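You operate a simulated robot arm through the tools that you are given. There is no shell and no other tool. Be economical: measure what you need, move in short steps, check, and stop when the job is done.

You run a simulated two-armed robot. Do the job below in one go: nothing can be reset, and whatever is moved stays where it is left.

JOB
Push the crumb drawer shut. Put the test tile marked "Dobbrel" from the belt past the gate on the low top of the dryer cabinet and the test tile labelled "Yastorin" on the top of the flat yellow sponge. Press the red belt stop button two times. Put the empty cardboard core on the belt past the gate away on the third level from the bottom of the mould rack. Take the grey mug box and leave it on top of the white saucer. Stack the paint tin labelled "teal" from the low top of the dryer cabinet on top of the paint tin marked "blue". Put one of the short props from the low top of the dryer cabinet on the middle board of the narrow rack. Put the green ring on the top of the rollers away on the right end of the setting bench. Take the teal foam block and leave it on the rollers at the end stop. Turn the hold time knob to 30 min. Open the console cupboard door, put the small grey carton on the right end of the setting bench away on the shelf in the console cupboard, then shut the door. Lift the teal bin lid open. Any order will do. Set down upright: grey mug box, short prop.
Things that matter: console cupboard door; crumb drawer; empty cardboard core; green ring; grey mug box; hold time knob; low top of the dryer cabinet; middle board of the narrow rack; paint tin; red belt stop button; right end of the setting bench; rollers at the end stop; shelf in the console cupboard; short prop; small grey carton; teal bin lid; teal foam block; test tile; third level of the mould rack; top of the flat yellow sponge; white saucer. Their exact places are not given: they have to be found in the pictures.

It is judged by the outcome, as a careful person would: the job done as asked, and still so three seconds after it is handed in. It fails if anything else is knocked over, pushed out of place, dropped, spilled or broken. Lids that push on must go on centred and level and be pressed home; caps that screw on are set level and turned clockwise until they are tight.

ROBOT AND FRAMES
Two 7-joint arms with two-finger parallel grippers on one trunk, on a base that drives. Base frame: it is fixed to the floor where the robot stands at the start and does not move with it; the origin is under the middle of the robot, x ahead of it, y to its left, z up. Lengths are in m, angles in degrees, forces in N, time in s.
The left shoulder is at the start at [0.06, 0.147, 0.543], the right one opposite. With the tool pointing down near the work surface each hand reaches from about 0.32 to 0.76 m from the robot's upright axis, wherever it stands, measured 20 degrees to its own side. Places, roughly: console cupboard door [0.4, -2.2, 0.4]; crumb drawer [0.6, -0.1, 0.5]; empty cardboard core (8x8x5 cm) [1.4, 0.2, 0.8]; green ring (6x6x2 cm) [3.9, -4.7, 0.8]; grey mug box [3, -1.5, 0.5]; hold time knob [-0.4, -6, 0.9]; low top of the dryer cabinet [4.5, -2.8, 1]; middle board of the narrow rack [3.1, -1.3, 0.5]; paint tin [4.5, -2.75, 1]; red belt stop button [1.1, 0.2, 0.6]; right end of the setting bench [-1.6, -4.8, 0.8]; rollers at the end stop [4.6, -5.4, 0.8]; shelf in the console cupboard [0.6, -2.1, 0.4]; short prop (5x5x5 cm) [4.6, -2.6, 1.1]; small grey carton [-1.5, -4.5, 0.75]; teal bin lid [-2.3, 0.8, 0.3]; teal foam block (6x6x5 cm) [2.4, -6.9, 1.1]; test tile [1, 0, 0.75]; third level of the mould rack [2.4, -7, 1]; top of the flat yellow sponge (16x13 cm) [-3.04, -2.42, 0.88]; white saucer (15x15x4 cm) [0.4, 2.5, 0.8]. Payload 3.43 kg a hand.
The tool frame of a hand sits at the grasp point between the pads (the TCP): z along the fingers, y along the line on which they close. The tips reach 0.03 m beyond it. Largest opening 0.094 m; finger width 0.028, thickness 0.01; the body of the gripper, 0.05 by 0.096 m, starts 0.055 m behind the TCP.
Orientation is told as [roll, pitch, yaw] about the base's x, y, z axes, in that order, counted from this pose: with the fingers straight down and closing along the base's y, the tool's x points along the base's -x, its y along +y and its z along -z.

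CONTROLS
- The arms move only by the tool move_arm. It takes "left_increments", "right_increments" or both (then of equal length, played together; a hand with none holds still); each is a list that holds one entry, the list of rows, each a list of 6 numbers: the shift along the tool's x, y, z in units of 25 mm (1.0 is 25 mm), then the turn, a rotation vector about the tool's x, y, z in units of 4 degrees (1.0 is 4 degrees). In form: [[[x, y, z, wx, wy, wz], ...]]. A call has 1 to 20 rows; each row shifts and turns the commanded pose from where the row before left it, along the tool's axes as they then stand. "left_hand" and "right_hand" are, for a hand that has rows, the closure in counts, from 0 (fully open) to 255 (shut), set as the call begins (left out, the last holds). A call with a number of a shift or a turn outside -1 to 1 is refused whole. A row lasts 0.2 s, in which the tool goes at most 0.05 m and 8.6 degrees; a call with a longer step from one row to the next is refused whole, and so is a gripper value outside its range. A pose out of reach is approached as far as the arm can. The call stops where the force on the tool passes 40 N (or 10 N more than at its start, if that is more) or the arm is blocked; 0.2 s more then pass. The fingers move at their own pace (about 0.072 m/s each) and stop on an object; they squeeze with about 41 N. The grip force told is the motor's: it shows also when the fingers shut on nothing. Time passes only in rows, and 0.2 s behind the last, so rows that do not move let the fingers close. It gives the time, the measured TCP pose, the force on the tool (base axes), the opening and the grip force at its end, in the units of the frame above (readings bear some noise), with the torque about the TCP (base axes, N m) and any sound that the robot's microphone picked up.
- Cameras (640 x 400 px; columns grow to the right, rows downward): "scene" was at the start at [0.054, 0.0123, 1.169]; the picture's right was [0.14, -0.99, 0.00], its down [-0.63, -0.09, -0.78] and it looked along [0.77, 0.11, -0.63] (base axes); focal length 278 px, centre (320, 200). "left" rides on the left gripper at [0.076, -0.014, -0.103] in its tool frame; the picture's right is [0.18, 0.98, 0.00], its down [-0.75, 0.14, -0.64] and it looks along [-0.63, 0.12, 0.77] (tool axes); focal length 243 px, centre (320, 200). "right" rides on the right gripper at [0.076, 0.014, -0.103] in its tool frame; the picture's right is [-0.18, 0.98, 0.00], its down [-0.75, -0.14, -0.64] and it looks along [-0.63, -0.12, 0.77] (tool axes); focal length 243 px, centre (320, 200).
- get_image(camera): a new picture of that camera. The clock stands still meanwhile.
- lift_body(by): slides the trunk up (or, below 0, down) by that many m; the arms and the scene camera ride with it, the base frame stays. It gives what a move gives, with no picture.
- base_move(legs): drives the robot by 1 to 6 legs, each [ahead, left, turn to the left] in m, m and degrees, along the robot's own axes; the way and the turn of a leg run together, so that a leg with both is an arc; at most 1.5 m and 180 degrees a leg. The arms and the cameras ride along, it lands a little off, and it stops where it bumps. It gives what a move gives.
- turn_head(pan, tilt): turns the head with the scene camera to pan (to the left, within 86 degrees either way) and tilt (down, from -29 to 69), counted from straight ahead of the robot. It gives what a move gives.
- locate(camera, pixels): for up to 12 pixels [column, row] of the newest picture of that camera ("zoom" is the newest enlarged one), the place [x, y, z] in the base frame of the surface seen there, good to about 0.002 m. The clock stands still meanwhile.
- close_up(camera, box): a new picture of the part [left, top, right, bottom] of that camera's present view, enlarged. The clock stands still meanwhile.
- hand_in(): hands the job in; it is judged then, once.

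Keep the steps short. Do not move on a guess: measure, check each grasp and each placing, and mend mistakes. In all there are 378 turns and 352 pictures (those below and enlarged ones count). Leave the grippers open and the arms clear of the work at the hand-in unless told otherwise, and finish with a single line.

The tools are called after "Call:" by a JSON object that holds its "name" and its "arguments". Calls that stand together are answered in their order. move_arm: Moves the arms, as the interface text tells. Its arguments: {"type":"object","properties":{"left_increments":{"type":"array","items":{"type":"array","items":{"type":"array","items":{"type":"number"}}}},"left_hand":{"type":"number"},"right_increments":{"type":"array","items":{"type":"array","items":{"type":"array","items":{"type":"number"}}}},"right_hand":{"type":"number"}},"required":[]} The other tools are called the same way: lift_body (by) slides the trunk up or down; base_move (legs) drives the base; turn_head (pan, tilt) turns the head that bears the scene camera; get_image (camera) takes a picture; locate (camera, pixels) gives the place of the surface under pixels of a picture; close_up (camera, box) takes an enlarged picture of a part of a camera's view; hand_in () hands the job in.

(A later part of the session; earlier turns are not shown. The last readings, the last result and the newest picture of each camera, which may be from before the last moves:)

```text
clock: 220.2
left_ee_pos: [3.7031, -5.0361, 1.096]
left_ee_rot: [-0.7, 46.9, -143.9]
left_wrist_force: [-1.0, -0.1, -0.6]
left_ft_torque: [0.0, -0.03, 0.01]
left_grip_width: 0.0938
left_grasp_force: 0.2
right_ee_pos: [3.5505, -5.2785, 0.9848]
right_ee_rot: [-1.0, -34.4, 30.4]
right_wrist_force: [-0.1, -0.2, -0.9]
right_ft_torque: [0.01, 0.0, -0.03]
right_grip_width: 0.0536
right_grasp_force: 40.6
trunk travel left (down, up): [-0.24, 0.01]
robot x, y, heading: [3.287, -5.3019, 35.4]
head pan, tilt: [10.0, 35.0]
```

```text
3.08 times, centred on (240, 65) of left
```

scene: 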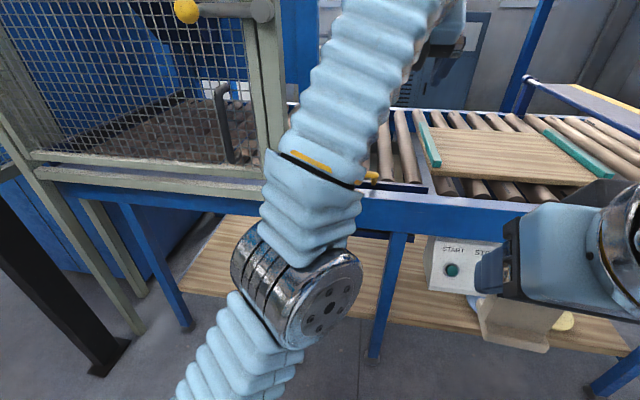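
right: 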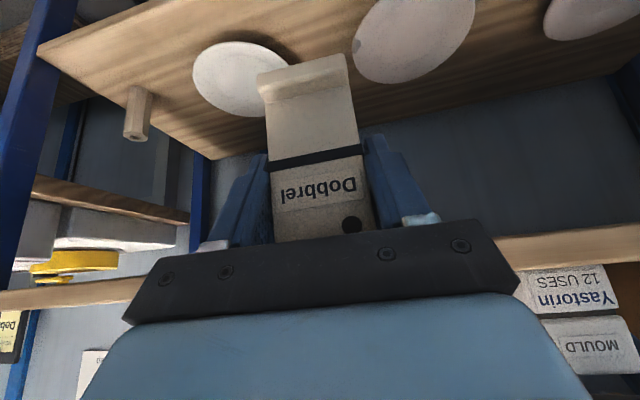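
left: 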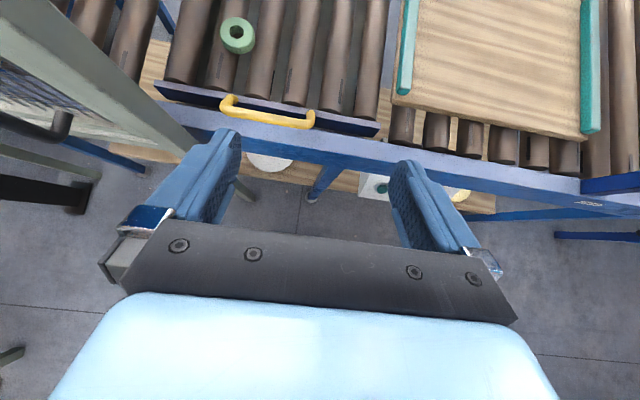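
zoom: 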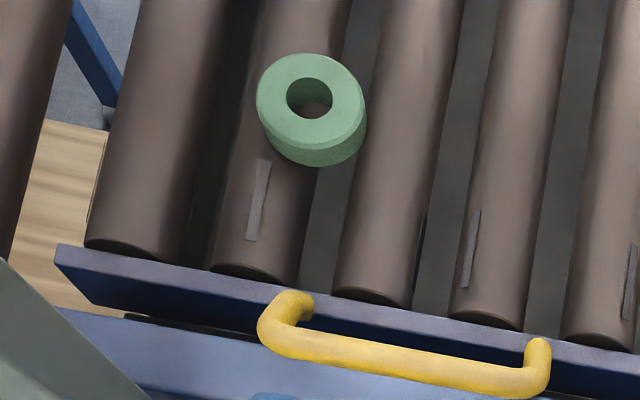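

Ring centre (3.854,−4.738), top 0.818. A gate post stands close on the left, so I approach from the right: shift, then turn 25° left.

Call:
{"name": "base_move", "arguments": {"legs": [[0, -0.27, 0], [0.17, 0, 0], [0, 0, 25.6]]}}

Call:
{"name": "get_image", "arguments": {"camera": "left"}}

Call:
{"name": "get_image", "arguments": {"camera": "scene"}}

```text
clock: 224.4
left_ee_pos: [3.8312, -4.9981, 1.0953]
left_ee_rot: [-0.7, 46.9, -117.8]
left_wrist_force: [-0.9, -0.7, 0.7]
left_ft_torque: [-0.03, 0.0, -0.02]
left_grip_width: 0.0941
left_grasp_force: 0.1
right_ee_pos: [3.7993, -5.2827, 0.9852]
right_ee_rot: [-1.0, -34.4, 56.6]
right_wrist_force: [-0.1, 0.1, -1.4]
right_ft_torque: [0.0, 0.01, -0.01]
right_grip_width: 0.0531
right_grasp_force: 41.4
trunk travel left (down, up): [-0.24, 0.01]
robot x, y, heading: [3.5763, -5.4227, 61.8]
head pan, tilt: [10.0, 35.0]
```

```text
250 pictures are left
```

left: 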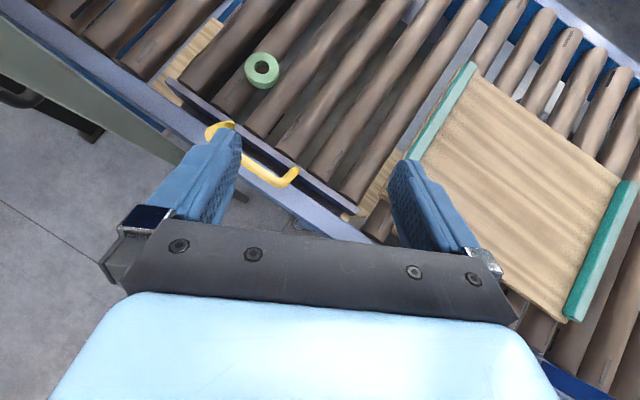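

```text
249 pictures are left
```

scene: 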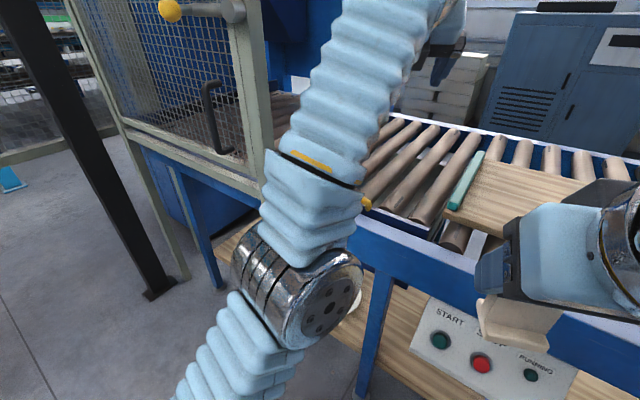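

Call:
{"name": "move_arm", "arguments": {"left_increments": [[[-0.033, -0.312, 0.977, 0, 0, 0], [-0.033, -0.312, 0.977, 0, 0, 0], [-0.033, -0.312, 0.977, 0, 0, 0], [-0.033, -0.312, 0.977, 0, 0, 0], [-0.033, -0.312, 0.977, 0, 0, 0], [-0.033, -0.312, 0.977, 0, 0, 0], [-0.033, -0.312, 0.977, 0, 0, 0], [-0.033, -0.312, 0.977, 0, 0, 0], [-0.033, -0.312, 0.977, 0, 0, 0], [-0.033, -0.312, 0.977, 0, 0, 0], [-0.033, -0.312, 0.977, 0, 0, 0], [-0.033, -0.312, 0.977, 0, 0, 0], [-0.033, -0.312, 0.977, 0, 0, 0]]]}}

Call:
{"name": "get_image", "arguments": {"camera": "left"}}

Call:
{"name": "close_up", "arguments": {"camera": "scene", "box": [200, 30, 440, 220]}}

```text
clock: 227.2
left_ee_pos: [3.8699, -4.7326, 0.9105]
left_ee_rot: [-0.9, 47.0, -117.8]
left_wrist_force: [0.6, -0.4, -0.1]
left_ft_torque: [-0.02, -0.03, -0.03]
left_grip_width: 0.094
left_grasp_force: 0.0
left hand out of reach, approached as far as the arm can: row 1, 2, 3, 4, 5, 6, 7, 10
right_ee_pos: [3.8006, -5.2824, 0.9846]
right_ee_rot: [-1.1, -34.4, 56.5]
right_wrist_force: [-0.4, -0.6, -1.1]
right_ft_torque: [0.02, -0.01, -0.02]
right_grip_width: 0.0535
right_grasp_force: 41.4
trunk travel left (down, up): [-0.24, 0.01]
robot x, y, heading: [3.5744, -5.4176, 61.2]
head pan, tilt: [10.0, 35.0]
```

```text
248 pictures are left
```

left: 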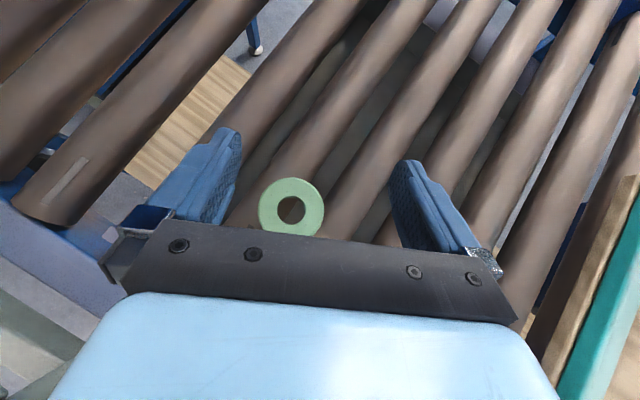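

```text
2.11 times, centred on (320, 125) of scene
```

zoom: 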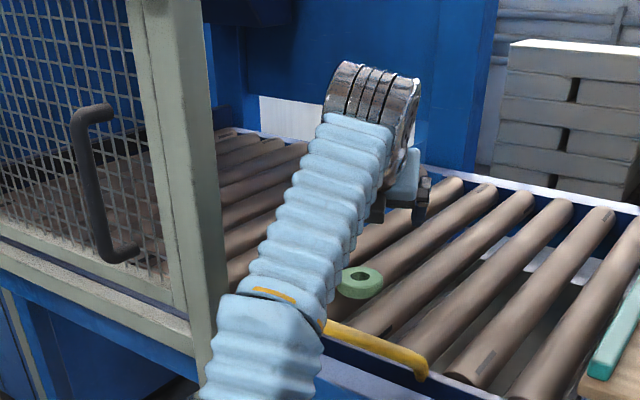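

Call:
{"name": "move_arm", "arguments": {"left_increments": [[[-0.72, -0.117, 0.29, 0, 0, 0], [-0.72, -0.117, 0.29, 0, 0, 0], [-0.72, -0.117, 0.29, 0, 0, 0], [-0.5, -0.117, 0.2, 0, 0, 0], [0, 0, 0, 0, 0, 0]]]}}

Call:
{"name": "get_image", "arguments": {"camera": "left"}}

```text
clock: 228.4
left_ee_pos: [3.8807, -4.7153, 0.8752]
left_ee_rot: [-0.7, 46.9, -117.8]
left_wrist_force: [-0.4, 0.0, 0.1]
left_ft_torque: [-0.03, -0.01, 0.01]
left_grip_width: 0.094
left_grasp_force: 0.1
left hand out of reach, approached as far as the arm can: row 1, 2, 3, 4
right_ee_pos: [3.8004, -5.2823, 0.9849]
right_ee_rot: [-0.9, -34.5, 56.5]
right_wrist_force: [0.5, 0.1, -1.5]
right_ft_torque: [-0.02, 0.01, -0.02]
right_grip_width: 0.0536
right_grasp_force: 41.2
trunk travel left (down, up): [-0.24, 0.01]
robot x, y, heading: [3.5725, -5.4213, 61.6]
head pan, tilt: [10.0, 35.0]
```

```text
246 pictures are left
```

left: 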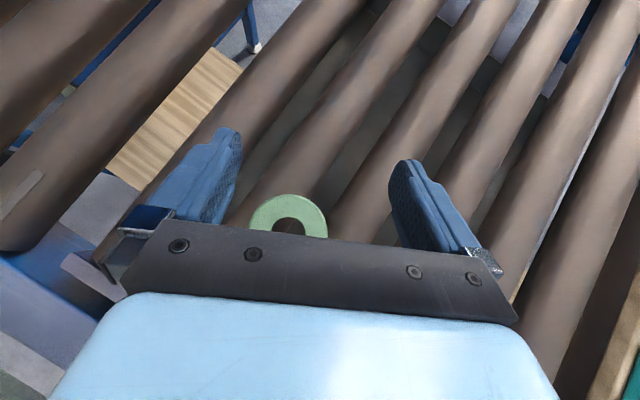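

The arm is at a joint limit in this rolled pose; I'll use the base (back 4.9 cm, left 1.3 cm) and trunk instead.

Call:
{"name": "base_move", "arguments": {"legs": [[-0.048, 0.013, 0]]}}

Call:
{"name": "lift_body", "arguments": {"by": -0.025}}

Call:
{"name": "get_image", "arguments": {"camera": "left"}}

Call:
{"name": "close_up", "arguments": {"camera": "scene", "box": [280, 80, 440, 220]}}

```text
clock: 229.3
left_ee_pos: [3.8464, -4.7502, 0.8754]
left_ee_rot: [-0.8, 46.8, -117.7]
left_wrist_force: [0.5, 0.4, -0.3]
left_ft_torque: [-0.02, 0.02, 0.02]
left_grip_width: 0.0939
left_grasp_force: 0.0
right_ee_pos: [3.7666, -5.3187, 0.9842]
right_ee_rot: [-1.0, -34.4, 56.5]
right_wrist_force: [0.0, -0.2, -0.8]
right_ft_torque: [-0.05, 0.01, 0.0]
right_grip_width: 0.0535
right_grasp_force: 40.8
trunk travel left (down, up): [-0.24, 0.01]
robot x, y, heading: [3.541, -5.4569, 61.6]
head pan, tilt: [10.0, 35.0]
```

```text
clock: 230.1
left_ee_pos: [3.8456, -4.7507, 0.8513]
left_ee_rot: [-0.7, 46.8, -117.9]
left_wrist_force: [-0.3, 0.2, -0.5]
left_ft_torque: [0.0, -0.01, 0.02]
left_grip_width: 0.0941
left_grasp_force: 0.0
right_ee_pos: [3.7662, -5.3183, 0.9606]
right_ee_rot: [-1.0, -34.4, 56.6]
right_wrist_force: [-0.4, 0.0, -0.9]
right_ft_torque: [0.0, -0.02, -0.03]
right_grip_width: 0.0531
right_grasp_force: 41.4
trunk travel left (down, up): [-0.215, 0.035]
robot x, y, heading: [3.5418, -5.456, 61.5]
head pan, tilt: [10.0, 35.0]
```

```text
245 pictures are left
```

left: 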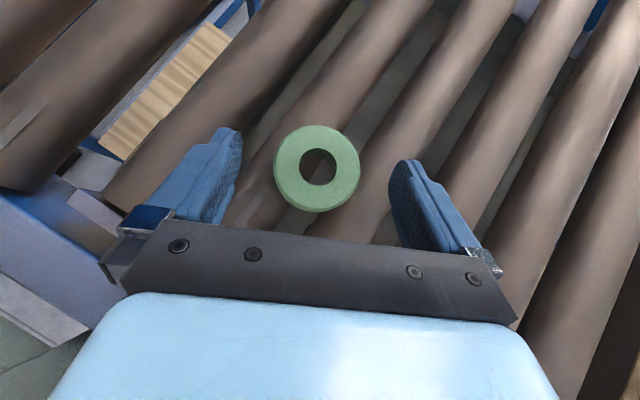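

```text
2.86 times, centred on (360, 150) of scene
```

zoom: 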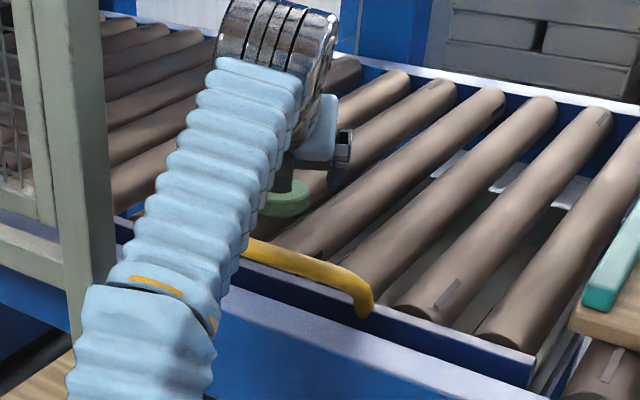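

Ring is centred between the fingertips. Lower 1.4 cm and close.

Call:
{"name": "lift_body", "arguments": {"by": -0.015}}

Call:
{"name": "move_arm", "arguments": {"left_increments": [[[0, 0, 0, 0, 0, 0], [0, 0, 0, 0, 0, 0], [0, 0, 0, 0, 0, 0], [0, 0, 0, 0, 0, 0]]], "left_hand": 255}}

Call:
{"name": "get_image", "arguments": {"camera": "left"}}

```text
clock: 230.7
left_ee_pos: [3.8464, -4.7526, 0.8345]
left_ee_rot: [-0.7, 46.7, -117.8]
left_wrist_force: [-0.2, -0.1, 0.5]
left_ft_torque: [0.0, -0.02, -0.01]
left_grip_width: 0.0938
left_grasp_force: 0.1
right_ee_pos: [3.7657, -5.3189, 0.9437]
right_ee_rot: [-0.9, -34.3, 56.5]
right_wrist_force: [0.3, 0.3, -1.0]
right_ft_torque: [0.02, 0.02, 0.04]
right_grip_width: 0.0535
right_grasp_force: 40.9
trunk travel left (down, up): [-0.2, 0.05]
robot x, y, heading: [3.5408, -5.455, 61.6]
head pan, tilt: [10.0, 35.0]
```

```text
clock: 231.7
left_ee_pos: [3.8456, -4.7502, 0.8357]
left_ee_rot: [-0.6, 46.9, -117.8]
left_wrist_force: [0.2, 0.1, 0.3]
left_ft_torque: [-0.01, -0.02, 0.03]
left_grip_width: 0.0583
left_grasp_force: 41.3
right_ee_pos: [3.7665, -5.3185, 0.9443]
right_ee_rot: [-1.0, -34.4, 56.4]
right_wrist_force: [0.6, -0.3, -1.6]
right_ft_torque: [0.02, -0.02, 0.0]
right_grip_width: 0.0536
right_grasp_force: 41.0
trunk travel left (down, up): [-0.2, 0.05]
robot x, y, heading: [3.5392, -5.4559, 61.2]
head pan, tilt: [10.0, 35.0]
```

```text
243 pictures are left
```

left: 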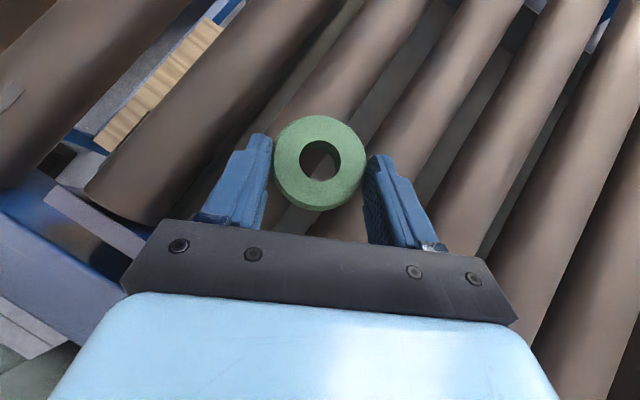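

Grip is a few mm short of the ring's middle. Reopen, advance 8 mm, regrip.

Call:
{"name": "move_arm", "arguments": {"left_increments": [[[0, 0, 0, 0, 0, 0], [0.11, 0, 0.12, 0, 0, 0], [0.11, 0, 0.12, 0, 0, 0], [0, 0, 0, 0, 0, 0]]], "left_hand": 30}}

Call:
{"name": "move_arm", "arguments": {"left_increments": [[[0, 0, 0, 0, 0, 0], [0, 0, 0, 0, 0, 0], [0, 0, 0, 0, 0, 0]]], "left_hand": 255}}

Call:
{"name": "lift_body", "arguments": {"by": 0.05}}

Call:
{"name": "get_image", "arguments": {"camera": "left"}}

```text
clock: 232.7
left_ee_pos: [3.8478, -4.7453, 0.8318]
left_ee_rot: [-0.7, 46.9, -117.8]
left_wrist_force: [-0.6, -0.5, 0.2]
left_ft_torque: [-0.02, -0.03, 0.0]
left_grip_width: 0.0828
left_grasp_force: 0.0
left hand out of reach, approached as far as the arm can: row 3
right_ee_pos: [3.7658, -5.3186, 0.9452]
right_ee_rot: [-1.1, -34.3, 56.6]
right_wrist_force: [-0.3, 0.1, -1.0]
right_ft_torque: [-0.02, -0.01, -0.03]
right_grip_width: 0.0534
right_grasp_force: 41.4
trunk travel left (down, up): [-0.2, 0.05]
robot x, y, heading: [3.5443, -5.4572, 61.5]
head pan, tilt: [10.0, 35.0]
```

```text
clock: 233.5
left_ee_pos: [3.8469, -4.7457, 0.8325]
left_ee_rot: [-0.7, 46.8, -117.9]
left_wrist_force: [-0.1, -0.2, 0.0]
left_ft_torque: [-0.02, 0.0, -0.05]
left_grip_width: 0.0582
left_grasp_force: 41.0
right_ee_pos: [3.7656, -5.3176, 0.9452]
right_ee_rot: [-1.1, -34.4, 56.5]
right_wrist_force: [-0.3, 0.2, -1.2]
right_ft_torque: [-0.02, 0.03, 0.01]
right_grip_width: 0.0537
right_grasp_force: 40.9
trunk travel left (down, up): [-0.2, 0.05]
robot x, y, heading: [3.5418, -5.4544, 61.4]
head pan, tilt: [10.0, 35.0]
```

```text
clock: 234.4
left_ee_pos: [3.8466, -4.7454, 0.8822]
left_ee_rot: [-0.8, 46.8, -117.8]
left_wrist_force: [-0.5, 0.3, -0.7]
left_ft_torque: [0.0, -0.02, 0.04]
left_grip_width: 0.0585
left_grasp_force: 41.4
right_ee_pos: [3.7674, -5.3178, 0.9958]
right_ee_rot: [-1.1, -34.4, 56.5]
right_wrist_force: [0.3, 0.5, -1.6]
right_ft_torque: [-0.01, 0.06, -0.01]
right_grip_width: 0.0537
right_grasp_force: 41.0
trunk travel left (down, up): [-0.25, 0.0]
robot x, y, heading: [3.5425, -5.4589, 61.6]
head pan, tilt: [10.0, 35.0]
```

```text
242 pictures are left
```

left: 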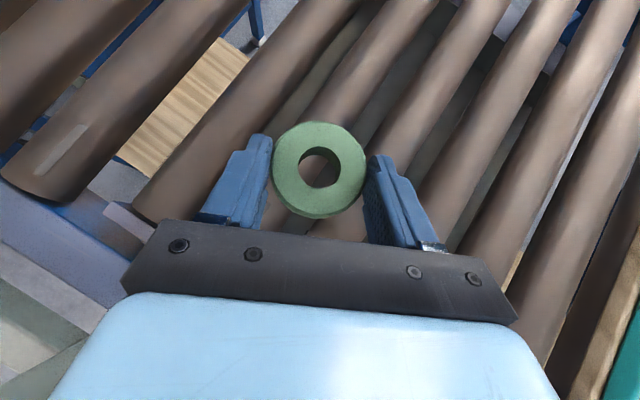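

Ring held. Raise, then back away.

Call:
{"name": "move_arm", "arguments": {"left_increments": [[[0.6, 0, -0.7, 0, 0, 0], [0.6, 0, -0.7, 0, 0, 0], [0.6, 0, -0.8, 0, 0, 0], [0.6, 0, -0.8, 0, 0, 0], [0, 0, -0.8, 0, 0, 0]]]}}

Call:
{"name": "base_move", "arguments": {"legs": [[-0.4, 0, 0]]}}

Call:
{"name": "turn_head", "arguments": {"pan": 60, "tilt": 15}}

Call:
{"name": "get_image", "arguments": {"camera": "scene"}}

```text
clock: 235.6
left_ee_pos: [3.8166, -4.7962, 0.9584]
left_ee_rot: [-0.6, 46.8, -117.8]
left_wrist_force: [0.5, -0.3, -0.2]
left_ft_torque: [-0.03, 0.0, -0.02]
left_grip_width: 0.0584
left_grasp_force: 40.9
left hand out of reach, approached as far as the arm can: row 1, 2, 3, 4
right_ee_pos: [3.7663, -5.3186, 0.9949]
right_ee_rot: [-1.1, -34.4, 56.5]
right_wrist_force: [-0.9, -0.1, -1.1]
right_ft_torque: [0.01, -0.01, 0.0]
right_grip_width: 0.0536
right_grasp_force: 41.2
trunk travel left (down, up): [-0.25, 0.0]
robot x, y, heading: [3.5378, -5.457, 61.6]
head pan, tilt: [10.0, 35.0]
```

```text
clock: 238.1
left_ee_pos: [3.6811, -5.1343, 0.9586]
left_ee_rot: [-0.8, 46.8, -121.0]
left_wrist_force: [-1.8, 1.6, 1.4]
left_ft_torque: [-0.07, -0.08, -0.09]
left_grip_width: 0.0584
left_grasp_force: 41.1
right_ee_pos: [3.6037, -5.6531, 0.9947]
right_ee_rot: [-1.0, -34.4, 53.3]
right_wrist_force: [0.9, -0.7, 0.1]
right_ft_torque: [-0.04, 0.08, 0.04]
right_grip_width: 0.0537
right_grasp_force: 41.0
trunk travel left (down, up): [-0.25, 0.0]
robot x, y, heading: [3.3746, -5.7767, 58.3]
head pan, tilt: [10.0, 35.0]
```

```text
clock: 239.3
left_ee_pos: [3.681, -5.1345, 0.9576]
left_ee_rot: [-0.7, 46.8, -120.9]
left_wrist_force: [0.8, 0.7, -1.0]
left_ft_torque: [0.02, 0.01, -0.01]
left_grip_width: 0.0582
left_grasp_force: 40.8
right_ee_pos: [3.6027, -5.652, 0.9954]
right_ee_rot: [-1.1, -34.5, 53.3]
right_wrist_force: [0.5, 0.3, -2.5]
right_ft_torque: [-0.01, 0.01, 0.0]
right_grip_width: 0.0535
right_grasp_force: 41.3
trunk travel left (down, up): [-0.25, 0.0]
robot x, y, heading: [3.3698, -5.7767, 58.5]
head pan, tilt: [60.0, 15.0]
```

```text
241 pictures are left
```

scene: 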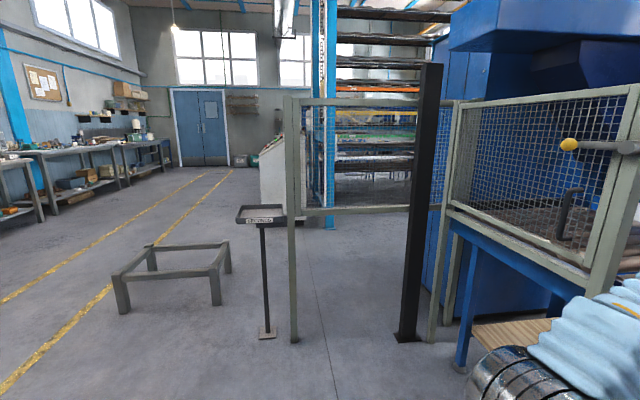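

Plan the route to the dryer: back to the corridor, around the low stand, then into the passage at v≈3.75.

Call:
{"name": "base_move", "arguments": {"legs": [[0, 0, -22.5], [0, 0.75, 0], [-1.45, 0, 0], [-0.1, 1.1, 0], [0, 1.05, 0]]}}

Call:
{"name": "turn_head", "arguments": {"pan": 0, "tilt": 12}}

Call:
{"name": "get_image", "arguments": {"camera": "scene"}}

```text
clock: 243.7
left_ee_pos: [3.5395, -4.8088, 0.9573]
left_ee_rot: [0.8, 46.6, -143.9]
left_wrist_force: [0.5, -4.6, -0.4]
left_ft_torque: [-0.05, 0.01, -0.07]
left_grip_width: 0.0585
left_grasp_force: 41.1
right_ee_pos: [3.2626, -5.2434, 0.9952]
right_ee_rot: [-0.9, -34.4, 31.0]
right_wrist_force: [0.0, 0.0, -1.4]
right_ft_torque: [0.02, -0.02, 0.0]
right_grip_width: 0.0537
right_grasp_force: 40.8
trunk travel left (down, up): [-0.25, 0.0]
robot x, y, heading: [3.0003, -5.2709, 35.7]
head pan, tilt: [60.0, 15.0]
stopped in leg 2: the force on the tool passed its limit at 56 N (the readings are from after the stop); the commanded pose is now the measured one
```

```text
clock: 245.0
left_ee_pos: [3.5395, -4.809, 0.9573]
left_ee_rot: [0.7, 46.6, -143.9]
left_wrist_force: [0.2, -7.1, 0.1]
left_ft_torque: [-0.11, -0.03, -0.14]
left_grip_width: 0.058
left_grasp_force: 41.3
right_ee_pos: [3.2625, -5.243, 0.9951]
right_ee_rot: [-1.1, -34.3, 31.0]
right_wrist_force: [-0.8, 0.5, -1.7]
right_ft_torque: [-0.02, -0.03, 0.02]
right_grip_width: 0.0536
right_grasp_force: 41.3
trunk travel left (down, up): [-0.25, 0.0]
robot x, y, heading: [3.0022, -5.2701, 36.1]
head pan, tilt: [0.0, 12.0]
```

```text
240 pictures are left
```

scene: 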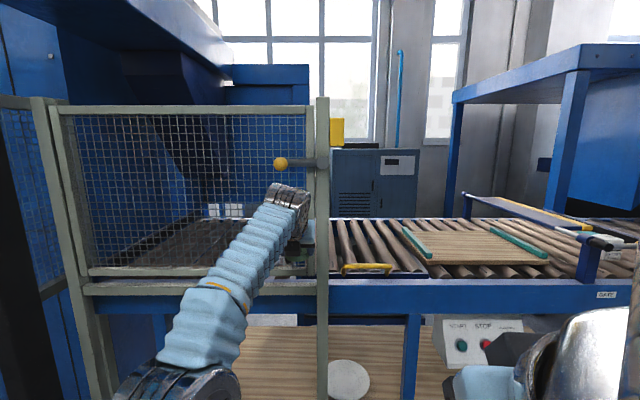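

My left hand bumped the guard post (56 N) – it was still extended. Move right to free it, retract the hand, and check the gate.

Call:
{"name": "base_move", "arguments": {"legs": [[0, -0.1, 0], [-0.45, 0, 0]]}}

Call:
{"name": "get_image", "arguments": {"camera": "scene"}}

Call:
{"name": "get_image", "arguments": {"camera": "left"}}

```text
clock: 248.5
left_ee_pos: [3.235, -5.1528, 0.9585]
left_ee_rot: [0.8, 46.6, -143.8]
left_wrist_force: [-0.4, -0.4, -1.2]
left_ft_torque: [-0.02, 0.0, 0.03]
left_grip_width: 0.0583
left_grasp_force: 40.7
right_ee_pos: [2.9594, -5.587, 0.9941]
right_ee_rot: [-1.0, -34.4, 31.0]
right_wrist_force: [1.2, -0.6, -1.3]
right_ft_torque: [0.0, -0.01, -0.04]
right_grip_width: 0.0534
right_grasp_force: 40.9
trunk travel left (down, up): [-0.25, 0.0]
robot x, y, heading: [2.6984, -5.6154, 35.8]
head pan, tilt: [0.0, 12.0]
```

```text
239 pictures are left
```

scene: 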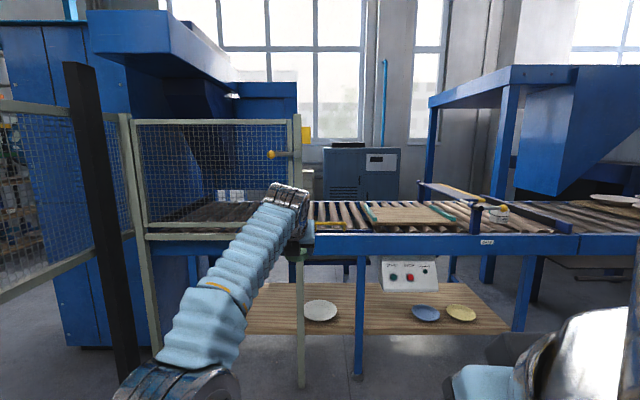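

```text
238 pictures are left
```

left: 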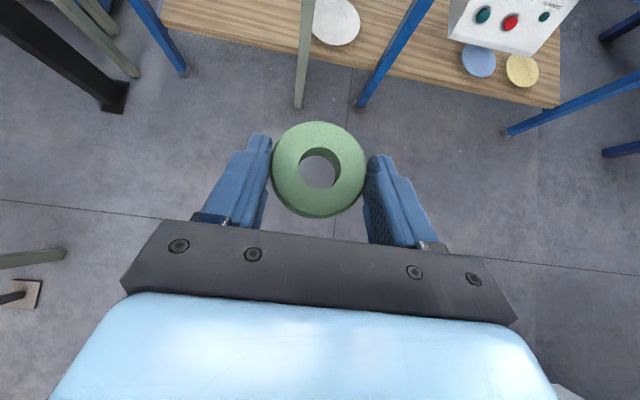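

Gate is intact. Fold the left hand back in, then un-roll the wrist (−180°) in free space.

Call:
{"name": "move_arm", "arguments": {"left_increments": [[[-0.45, 0, -0.95, 0, 0, 0], [-0.45, 0, -0.95, 0, 0, 0], [-0.45, 0, -0.95, 0, 0, 0], [-0.45, 0, -0.95, 0, 0, 0], [-0.45, 0, -0.95, 0, 0, 0], [-0.45, 0, -0.95, 0, 0, 0], [-0.45, 0, -0.95, 0, 0, 0], [-0.45, 0, -0.95, 0, 0, 0], [-0.45, 0, -0.95, 0, 0, 0], [-0.45, 0, -0.95, 0, 0, 0]]]}}

Call:
{"name": "move_arm", "arguments": {"left_increments": [[[0, 0, 0, 0, 0, -1], [0, 0, 0, 0, 0, -1], [0, 0, 0, 0, 0, -1], [0, 0, 0, 0, 0, -1], [0, 0, 0, 0, 0, -1], [0, 0, 0, 0, 0, -1], [0, 0, 0, 0, 0, -1], [0, 0, 0, 0, 0, -1], [0, 0, 0, 0, 0, -1], [0, 0, 0, 0, 0, -1], [0, 0, 0, 0, 0, -1], [0, 0, 0, 0, 0, -1], [0, 0, 0, 0, 0, -1], [0, 0, 0, 0, 0, -1], [0, 0, 0, 0, 0, -1], [0, 0, 0, 0, 0, -1], [0, 0, 0, 0, 0, -1], [0, 0, 0, 0, 0, -1], [0, 0, 0, 0, 0, -1], [0, 0, 0, 0, 0, -1]]]}}

Call:
{"name": "move_arm", "arguments": {"left_increments": [[[0, 0, 0, 0, 0, -1], [0, 0, 0, 0, 0, -1], [0, 0, 0, 0, 0, -1], [0, 0, 0, 0, 0, -1], [0, 0, 0, 0, 0, -1], [0, 0, 0, 0, 0, -1], [0, 0, 0, 0, 0, -1], [0, 0, 0, 0, 0, -1], [0, 0, 0, 0, 0, -1], [0, 0, 0, 0, 0, -1], [0, 0, 0, 0, 0, -1], [0, 0, 0, 0, 0, -1], [0, 0, 0, 0, 0, -1], [0, 0, 0, 0, 0, -1], [0, 0, 0, 0, 0, -1], [0, 0, 0, 0, 0, -1], [0, 0, 0, 0, 0, -1], [0, 0, 0, 0, 0, -1], [0, 0, 0, 0, 0, -1], [0, 0, 0, 0, 0, -1]]]}}

Call:
{"name": "move_arm", "arguments": {"left_increments": [[[0, 0, 0, 0, 0, -1], [0, 0, 0, 0, 0, -1], [0, 0, 0, 0, 0, -1], [0, 0, 0, 0, 0, -1], [0, 0, 0, 0, 0, -1]]]}}

```text
clock: 250.7
left_ee_pos: [3.0291, -5.2981, 1.0403]
left_ee_rot: [0.6, 46.5, -143.8]
left_wrist_force: [0.2, 0.2, -0.5]
left_ft_torque: [-0.05, 0.04, 0.01]
left_grip_width: 0.0585
left_grasp_force: 40.9
right_ee_pos: [2.9597, -5.5867, 0.9947]
right_ee_rot: [-1.1, -34.4, 31.1]
right_wrist_force: [0.5, -0.4, -1.8]
right_ft_torque: [-0.03, -0.02, 0.0]
right_grip_width: 0.0534
right_grasp_force: 40.9
trunk travel left (down, up): [-0.25, 0.0]
robot x, y, heading: [2.6969, -5.6177, 36.0]
head pan, tilt: [0.0, 12.0]
```

```text
clock: 254.9
left_ee_pos: [3.0329, -5.2985, 1.0399]
left_ee_rot: [46.1, 6.7, -61.1]
left_wrist_force: [-0.7, 0.4, 0.0]
left_ft_torque: [0.0, 0.03, 0.04]
left_grip_width: 0.0583
left_grasp_force: 40.6
right_ee_pos: [2.9597, -5.5885, 0.9945]
right_ee_rot: [-1.0, -34.5, 31.1]
right_wrist_force: [0.1, 1.1, -0.9]
right_ft_torque: [0.01, 0.02, -0.02]
right_grip_width: 0.0534
right_grasp_force: 41.1
trunk travel left (down, up): [-0.25, 0.0]
robot x, y, heading: [2.6953, -5.6206, 36.0]
head pan, tilt: [0.0, 12.0]
```

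```text
clock: 259.1
left_ee_pos: [3.0314, -5.2971, 1.0396]
left_ee_rot: [19.3, -43.3, 8.3]
left_wrist_force: [0.9, 0.5, -1.0]
left_ft_torque: [0.0, 0.0, 0.02]
left_grip_width: 0.0583
left_grasp_force: 41.1
right_ee_pos: [2.9601, -5.5878, 0.9939]
right_ee_rot: [-1.1, -34.4, 31.2]
right_wrist_force: [0.4, 0.3, -1.9]
right_ft_torque: [0.02, 0.01, -0.02]
right_grip_width: 0.0536
right_grasp_force: 40.6
trunk travel left (down, up): [-0.25, 0.0]
robot x, y, heading: [2.6967, -5.6181, 36.0]
head pan, tilt: [0.0, 12.0]
```

```text
clock: 260.3
left_ee_pos: [3.0317, -5.2987, 1.0402]
left_ee_rot: [-0.8, -46.6, 36.3]
left_wrist_force: [0.2, -0.2, -0.5]
left_ft_torque: [-0.05, -0.02, 0.03]
left_grip_width: 0.058
left_grasp_force: 41.2
right_ee_pos: [2.9579, -5.5891, 0.9944]
right_ee_rot: [-0.9, -34.4, 31.1]
right_wrist_force: [0.1, -0.8, -1.6]
right_ft_torque: [0.02, 0.0, 0.0]
right_grip_width: 0.0535
right_grasp_force: 41.2
trunk travel left (down, up): [-0.25, 0.0]
robot x, y, heading: [2.6929, -5.6166, 35.9]
head pan, tilt: [0.0, 12.0]
```

Now continue: left 0.25, back 1.15, left 2.1 (toward v≈3.75).

Call:
{"name": "base_move", "arguments": {"legs": [[0, 0.25, 0], [-1.15, 0, 0], [0, 1.1, 0], [0, 1.05, 0]]}}

Call:
{"name": "turn_head", "arguments": {"pan": 0, "tilt": 12}}

Call:
{"name": "get_image", "arguments": {"camera": "scene"}}

```text
clock: 277.8
left_ee_pos: [0.7431, -3.9953, 1.039]
left_ee_rot: [-0.6, -46.5, 33.8]
left_wrist_force: [-0.2, 0.4, -1.2]
left_ft_torque: [-0.02, 0.04, -0.03]
left_grip_width: 0.0584
left_grasp_force: 41.1
right_ee_pos: [0.6576, -4.2829, 0.9945]
right_ee_rot: [-1.0, -34.4, 28.8]
right_wrist_force: [0.0, -0.1, -0.4]
right_ft_torque: [0.0, -0.01, -0.01]
right_grip_width: 0.0535
right_grasp_force: 41.7
trunk travel left (down, up): [-0.25, 0.0]
robot x, y, heading: [0.3941, -4.302, 33.7]
head pan, tilt: [0.0, 12.0]
```

```text
clock: 278.4
left_ee_pos: [0.7416, -3.9954, 1.0382]
left_ee_rot: [-0.8, -46.6, 33.8]
left_wrist_force: [0.4, -0.3, 0.0]
left_ft_torque: [-0.02, 0.02, -0.03]
left_grip_width: 0.0583
left_grasp_force: 41.2
right_ee_pos: [0.6576, -4.2814, 0.9951]
right_ee_rot: [-1.0, -34.4, 28.8]
right_wrist_force: [0.4, 1.0, -1.7]
right_ft_torque: [-0.02, -0.03, 0.0]
right_grip_width: 0.0536
right_grasp_force: 40.7
trunk travel left (down, up): [-0.25, 0.0]
robot x, y, heading: [0.3894, -4.2988, 33.5]
head pan, tilt: [0.0, 12.0]
```

```text
237 pictures are left
```

scene: 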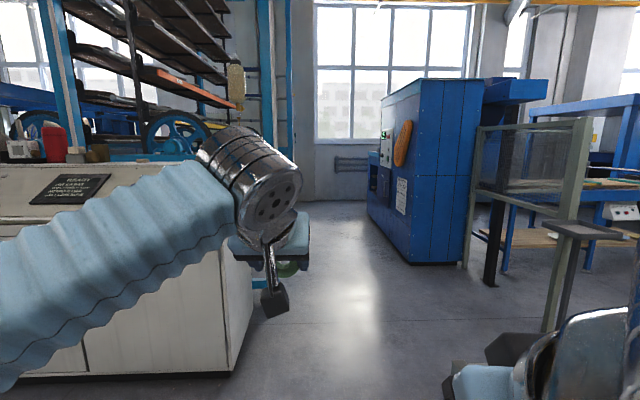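

Call:
{"name": "locate", "arguments": {"camera": "scene", "pixels": [[373, 155], [378, 180], [372, 200], [395, 260], [290, 190], [265, 285], [352, 160], [405, 150], [345, 200], [235, 350], [460, 265]]}}

Call:
{"name": "close_up", "arguments": {"camera": "scene", "box": [250, 70, 490, 280]}}

```text
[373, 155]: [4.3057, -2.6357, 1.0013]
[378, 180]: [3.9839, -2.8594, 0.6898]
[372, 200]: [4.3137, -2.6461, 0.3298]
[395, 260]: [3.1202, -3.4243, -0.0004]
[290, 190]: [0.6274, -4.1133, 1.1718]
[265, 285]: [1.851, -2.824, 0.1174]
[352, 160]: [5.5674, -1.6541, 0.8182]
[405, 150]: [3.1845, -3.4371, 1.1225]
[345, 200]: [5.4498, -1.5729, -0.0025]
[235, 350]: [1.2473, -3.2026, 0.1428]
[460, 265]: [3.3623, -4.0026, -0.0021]
```

```text
1.90 times, centred on (370, 175) of scene
```

zoom: 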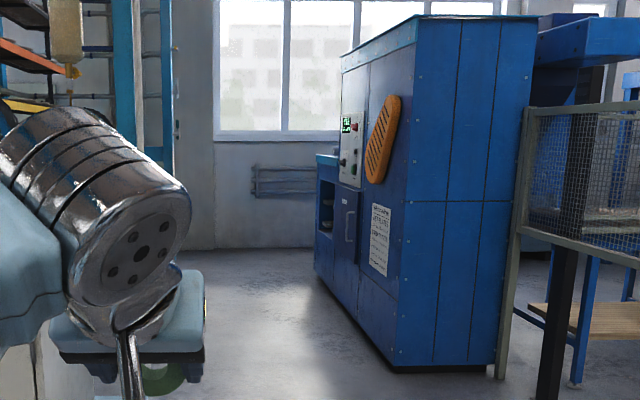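

Passage is clear; drive to u≈1.9 and turn to face the dryer's low top.

Call:
{"name": "base_move", "arguments": {"legs": [[0, -0.22, 2.5], [1.5, 0, 0], [1.5, 0, 0], [1.0, 0, 0]]}}

Call:
{"name": "base_move", "arguments": {"legs": [[0, 0, -90]]}}

Call:
{"name": "turn_head", "arguments": {"pan": 0, "tilt": 20}}

Call:
{"name": "get_image", "arguments": {"camera": "scene"}}

```text
clock: 299.2
left_ee_pos: [4.0919, -1.7155, 1.0405]
left_ee_rot: [-0.7, -46.7, 37.6]
left_wrist_force: [0.5, -0.4, -1.2]
left_ft_torque: [0.0, -0.02, -0.01]
left_grip_width: 0.0583
left_grasp_force: 40.9
right_ee_pos: [4.0274, -2.0063, 0.9962]
right_ee_rot: [-1.0, -34.4, 32.5]
right_wrist_force: [0.0, 0.6, -1.6]
right_ft_torque: [-0.02, 0.02, 0.0]
right_grip_width: 0.0536
right_grasp_force: 40.6
trunk travel left (down, up): [-0.25, 0.0]
robot x, y, heading: [3.7632, -2.0418, 37.5]
head pan, tilt: [0.0, 12.0]
```

```text
clock: 303.5
left_ee_pos: [4.0864, -2.3734, 1.0386]
left_ee_rot: [-0.6, -46.7, -53.3]
left_wrist_force: [0.0, -0.3, -0.1]
left_ft_torque: [-0.01, 0.01, 0.02]
left_grip_width: 0.0582
left_grasp_force: 40.9
right_ee_pos: [3.7961, -2.3032, 0.9951]
right_ee_rot: [-1.0, -34.4, -58.5]
right_wrist_force: [-0.6, 0.3, -1.9]
right_ft_torque: [0.0, 0.02, -0.01]
right_grip_width: 0.0533
right_grasp_force: 40.9
trunk travel left (down, up): [-0.25, 0.0]
robot x, y, heading: [3.7643, -2.0425, -53.3]
head pan, tilt: [0.0, 12.0]
```

```text
clock: 304.2
left_ee_pos: [4.0859, -2.3737, 1.0396]
left_ee_rot: [-0.7, -46.6, -53.3]
left_wrist_force: [-0.5, -1.3, -0.1]
left_ft_torque: [-0.04, -0.02, -0.01]
left_grip_width: 0.0583
left_grasp_force: 41.2
right_ee_pos: [3.7959, -2.3037, 0.9949]
right_ee_rot: [-1.0, -34.4, -58.4]
right_wrist_force: [0.3, -0.1, -0.4]
right_ft_torque: [0.0, -0.02, -0.02]
right_grip_width: 0.0536
right_grasp_force: 41.0
trunk travel left (down, up): [-0.25, 0.0]
robot x, y, heading: [3.7636, -2.0412, -53.6]
head pan, tilt: [0.0, 20.0]
```

```text
235 pictures are left
```

scene: 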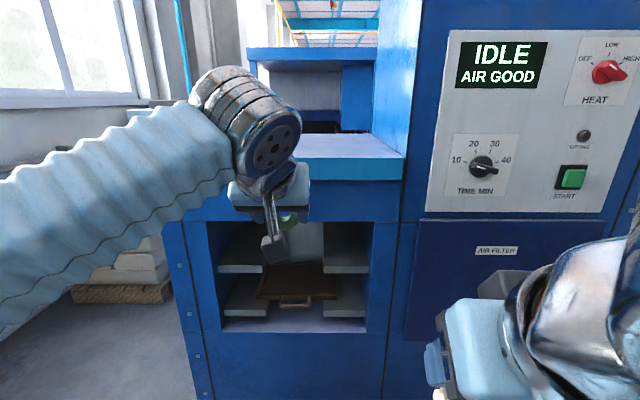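

Call:
{"name": "locate", "arguments": {"camera": "scene", "pixels": [[340, 145], [400, 175], [320, 175], [380, 140], [300, 140], [185, 230], [130, 275], [200, 150], [340, 165]]}}

Call:
{"name": "base_move", "arguments": {"legs": [[0, 0.3, 0]]}}

Call:
{"name": "turn_head", "arguments": {"pan": -10, "tilt": 20}}

Call:
{"name": "get_image", "arguments": {"camera": "scene"}}

```text
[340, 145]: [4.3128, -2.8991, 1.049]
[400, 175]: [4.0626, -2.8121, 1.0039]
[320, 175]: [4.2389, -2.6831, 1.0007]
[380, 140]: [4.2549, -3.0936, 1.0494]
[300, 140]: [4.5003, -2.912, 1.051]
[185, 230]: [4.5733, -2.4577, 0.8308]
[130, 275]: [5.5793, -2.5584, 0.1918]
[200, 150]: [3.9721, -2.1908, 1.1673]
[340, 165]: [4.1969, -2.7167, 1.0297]
```

```text
clock: 306.2
left_ee_pos: [4.3277, -2.193, 1.0396]
left_ee_rot: [-0.7, -46.6, -52.9]
left_wrist_force: [-0.2, -0.6, -1.1]
left_ft_torque: [0.03, 0.0, 0.02]
left_grip_width: 0.0584
left_grasp_force: 40.8
right_ee_pos: [4.0375, -2.1261, 0.9942]
right_ee_rot: [-1.0, -34.4, -57.9]
right_wrist_force: [0.1, -0.1, -0.8]
right_ft_torque: [-0.01, 0.01, 0.0]
right_grip_width: 0.0533
right_grasp_force: 40.5
trunk travel left (down, up): [-0.25, 0.0]
robot x, y, heading: [4.0048, -1.8645, -53.0]
head pan, tilt: [0.0, 20.0]
```

```text
clock: 306.9
left_ee_pos: [4.3282, -2.1928, 1.0392]
left_ee_rot: [-0.6, -46.7, -53.0]
left_wrist_force: [0.2, -1.4, -0.5]
left_ft_torque: [-0.01, 0.03, 0.02]
left_grip_width: 0.0583
left_grasp_force: 41.3
right_ee_pos: [4.037, -2.1253, 0.994]
right_ee_rot: [-0.9, -34.3, -57.9]
right_wrist_force: [0.3, -0.6, -0.8]
right_ft_torque: [-0.01, 0.02, 0.0]
right_grip_width: 0.0538
right_grasp_force: 41.1
trunk travel left (down, up): [-0.25, 0.0]
robot x, y, heading: [4.0031, -1.8642, -52.9]
head pan, tilt: [-10.0, 20.0]
```

```text
234 pictures are left
```

scene: 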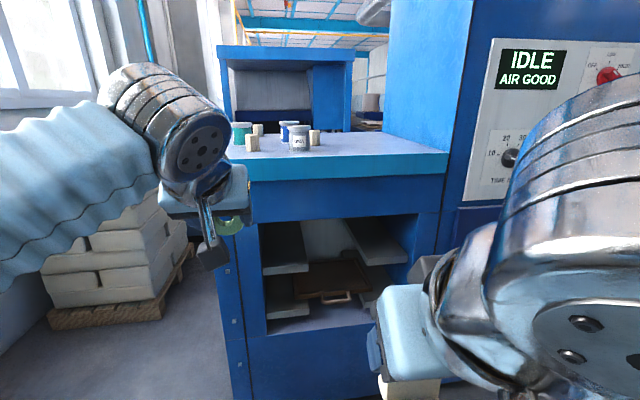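

Now I see tins and props on the low top. Close-up and measure.

Call:
{"name": "close_up", "arguments": {"camera": "scene", "box": [220, 105, 400, 185]}}

Call:
{"name": "locate", "arguments": {"camera": "zoom", "pixels": [[280, 135], [285, 80], [260, 70], [260, 90], [75, 90], [75, 70], [110, 145], [140, 80], [338, 120], [200, 160], [400, 150], [450, 250]]}}

```text
3.56 times, centred on (310, 145) of scene
```

zoom: 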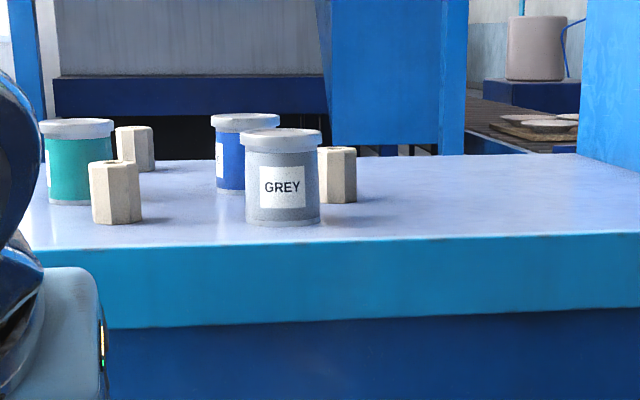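

```text
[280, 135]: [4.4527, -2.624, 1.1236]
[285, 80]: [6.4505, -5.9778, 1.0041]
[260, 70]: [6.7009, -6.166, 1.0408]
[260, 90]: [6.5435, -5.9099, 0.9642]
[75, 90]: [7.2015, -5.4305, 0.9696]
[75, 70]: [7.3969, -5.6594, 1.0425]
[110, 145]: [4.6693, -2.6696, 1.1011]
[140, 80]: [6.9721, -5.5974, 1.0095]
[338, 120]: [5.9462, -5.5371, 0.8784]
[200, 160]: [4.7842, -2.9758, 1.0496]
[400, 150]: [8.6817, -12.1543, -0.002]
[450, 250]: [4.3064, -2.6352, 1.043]
```

Call:
{"name": "locate", "arguments": {"camera": "zoom", "pixels": [[77, 127], [75, 195], [110, 190], [115, 222], [135, 133], [140, 165], [240, 122], [228, 185], [285, 220], [338, 150], [342, 198], [115, 163]]}}

Call:
{"name": "close_up", "arguments": {"camera": "scene", "box": [225, 110, 325, 170]}}

```text
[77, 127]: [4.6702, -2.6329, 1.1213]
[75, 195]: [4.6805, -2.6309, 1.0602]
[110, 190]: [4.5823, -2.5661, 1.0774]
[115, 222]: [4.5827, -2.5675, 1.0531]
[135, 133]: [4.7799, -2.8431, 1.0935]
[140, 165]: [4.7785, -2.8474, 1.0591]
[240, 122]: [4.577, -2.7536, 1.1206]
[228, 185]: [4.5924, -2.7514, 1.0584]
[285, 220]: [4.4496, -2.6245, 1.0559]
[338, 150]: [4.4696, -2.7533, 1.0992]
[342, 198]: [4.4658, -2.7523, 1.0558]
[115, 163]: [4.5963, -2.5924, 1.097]
```

```text
6.40 times, centred on (275, 140) of scene
```

zoom: 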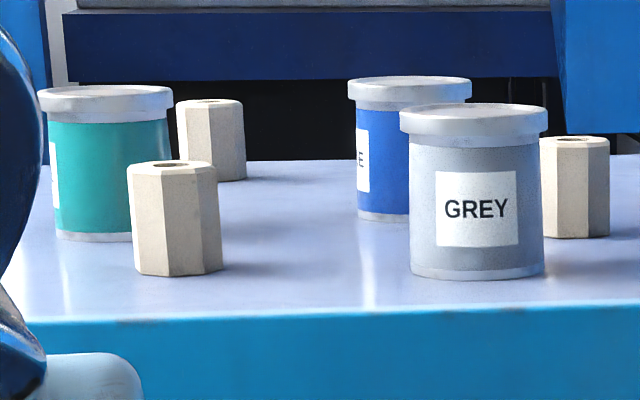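

Call:
{"name": "turn_head", "arguments": {"pan": 40, "tilt": 35}}

Call:
{"name": "get_image", "arguments": {"camera": "scene"}}

Call:
{"name": "locate", "arguments": {"camera": "scene", "pixels": [[480, 100], [560, 100], [600, 60], [520, 230], [560, 330], [460, 180], [600, 200]]}}

```text
clock: 308.1
left_ee_pos: [4.3282, -2.1937, 1.0403]
left_ee_rot: [-0.7, -46.6, -52.8]
left_wrist_force: [-0.1, -0.2, -0.2]
left_ft_torque: [-0.01, 0.0, 0.01]
left_grip_width: 0.0584
left_grasp_force: 41.2
right_ee_pos: [4.0373, -2.1255, 0.9935]
right_ee_rot: [-0.9, -34.4, -57.9]
right_wrist_force: [0.5, -0.3, -1.4]
right_ft_torque: [-0.02, -0.01, -0.04]
right_grip_width: 0.0533
right_grasp_force: 41.2
trunk travel left (down, up): [-0.25, 0.0]
robot x, y, heading: [4.0004, -1.8609, -53.1]
head pan, tilt: [40.0, 35.0]
```

```text
231 pictures are left
```

scene: 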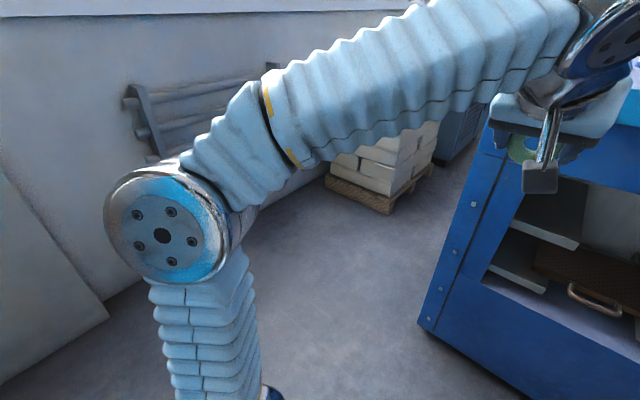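

```text
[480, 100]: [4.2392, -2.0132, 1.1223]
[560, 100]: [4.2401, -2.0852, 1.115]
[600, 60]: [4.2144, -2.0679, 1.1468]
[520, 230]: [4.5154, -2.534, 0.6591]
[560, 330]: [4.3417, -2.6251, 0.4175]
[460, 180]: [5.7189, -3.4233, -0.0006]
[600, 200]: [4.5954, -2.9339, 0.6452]
```

Call:
{"name": "locate", "arguments": {"camera": "scene", "pixels": [[330, 182], [388, 212], [428, 172], [105, 318], [285, 195], [150, 300], [425, 325], [440, 330]]}}

```text
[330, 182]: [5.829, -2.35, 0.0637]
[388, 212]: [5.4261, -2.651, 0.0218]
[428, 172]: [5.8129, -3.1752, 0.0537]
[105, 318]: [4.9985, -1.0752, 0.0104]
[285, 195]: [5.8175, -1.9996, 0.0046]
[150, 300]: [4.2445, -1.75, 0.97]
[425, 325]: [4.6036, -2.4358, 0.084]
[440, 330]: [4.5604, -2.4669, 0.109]
```

Plan: place Dobbrel on the right front area of the low top (u 1.86, v 4.735) from the front. First raise the right hand and retract the left.

Call:
{"name": "move_arm", "arguments": {"left_increments": [[[0.317, 0, -0.8, 0, 0, 0], [0.317, 0, -0.8, 0, 0, 0], [0.317, 0, -0.8, 0, 0, 0], [0.317, 0, -0.8, 0, 0, 0], [0.317, 0, -0.8, 0, 0, 0], [0.317, 0, -0.8, 0, 0, 0], [0.317, 0, -0.8, 0, 0, 0], [0.317, 0, -0.8, 0, 0, 0], [0.317, 0, -0.8, 0, 0, 0]]], "right_increments": [[[-0.39, 0, -0.57, 0, 0, 0], [-0.39, 0, -0.57, 0, 0, 0], [-0.39, 0, -0.57, 0, 0, 0], [-0.39, 0, -0.57, 0, 0, 0], [-0.39, 0, -0.57, 0, 0, 0], [-0.39, 0, -0.57, 0, 0, 0], [-0.39, 0, -0.57, 0, 0, 0], [-0.39, 0, -0.57, 0, 0, 0], [-0.39, 0, -0.57, 0, 0, 0]]]}}

Call:
{"name": "base_move", "arguments": {"legs": [[0, -0.15, -1], [0.4, 0, 0]]}}

Call:
{"name": "turn_head", "arguments": {"pan": -5, "tilt": 25}}

Call:
{"name": "get_image", "arguments": {"camera": "scene"}}

Call:
{"name": "get_image", "arguments": {"camera": "right"}}

```text
clock: 310.1
left_ee_pos: [4.2197, -2.05, 1.113]
left_ee_rot: [-0.7, -46.6, -53.0]
left_wrist_force: [0.6, -0.5, -1.3]
left_ft_torque: [0.03, 0.0, 0.04]
left_grip_width: 0.0582
left_grasp_force: 41.0
right_ee_pos: [4.0391, -2.1232, 1.1418]
right_ee_rot: [-1.0, -34.4, -57.8]
right_wrist_force: [0.3, 0.1, -1.4]
right_ft_torque: [0.05, 0.0, 0.01]
right_grip_width: 0.0537
right_grasp_force: 41.0
right hand out of reach, approached as far as the arm can: row 9
trunk travel left (down, up): [-0.25, 0.0]
robot x, y, heading: [4.0034, -1.8644, -52.7]
head pan, tilt: [40.0, 35.0]
```

```text
clock: 313.6
left_ee_pos: [4.3283, -2.4653, 1.1128]
left_ee_rot: [-0.7, -46.5, -54.2]
left_wrist_force: [0.3, 0.3, -0.8]
left_ft_torque: [0.02, 0.0, -0.01]
left_grip_width: 0.0583
left_grasp_force: 41.1
right_ee_pos: [4.1461, -2.5354, 1.1424]
right_ee_rot: [-1.0, -34.3, -59.3]
right_wrist_force: [-0.1, 0.3, -0.6]
right_ft_torque: [0.0, 0.03, -0.03]
right_grip_width: 0.0535
right_grasp_force: 40.6
trunk travel left (down, up): [-0.25, 0.0]
robot x, y, heading: [4.116, -2.2747, -54.7]
head pan, tilt: [40.0, 35.0]
```

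```text
clock: 314.7
left_ee_pos: [4.3295, -2.4663, 1.1122]
left_ee_rot: [-0.7, -46.6, -54.2]
left_wrist_force: [0.2, 0.2, -0.5]
left_ft_torque: [-0.02, 0.0, -0.02]
left_grip_width: 0.0582
left_grasp_force: 41.2
right_ee_pos: [4.1463, -2.5359, 1.1415]
right_ee_rot: [-1.0, -34.4, -59.2]
right_wrist_force: [0.2, -0.6, -0.7]
right_ft_torque: [0.01, -0.01, 0.01]
right_grip_width: 0.0534
right_grasp_force: 41.6
trunk travel left (down, up): [-0.25, 0.0]
robot x, y, heading: [4.1201, -2.2743, -54.5]
head pan, tilt: [-5.0, 25.0]
```

```text
230 pictures are left
```

scene: 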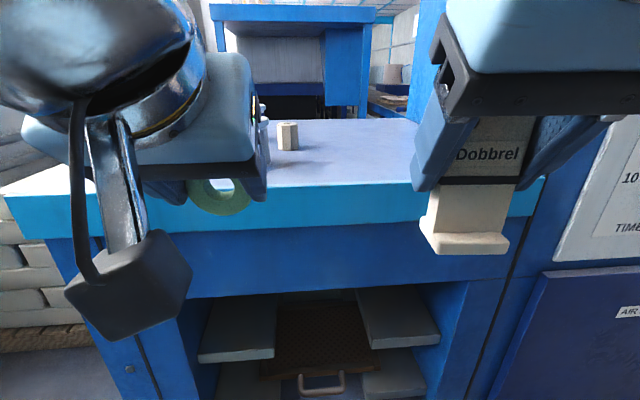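

```text
229 pictures are left
```

right: 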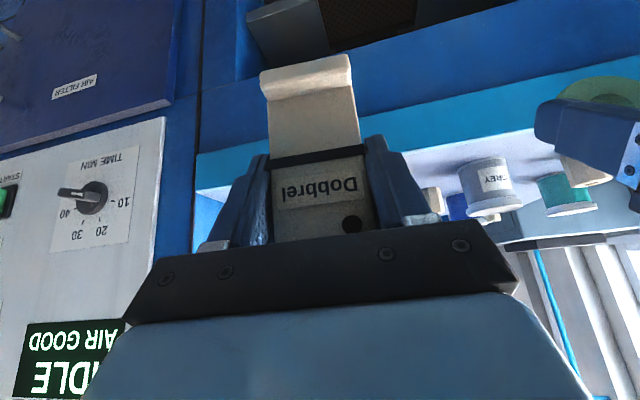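

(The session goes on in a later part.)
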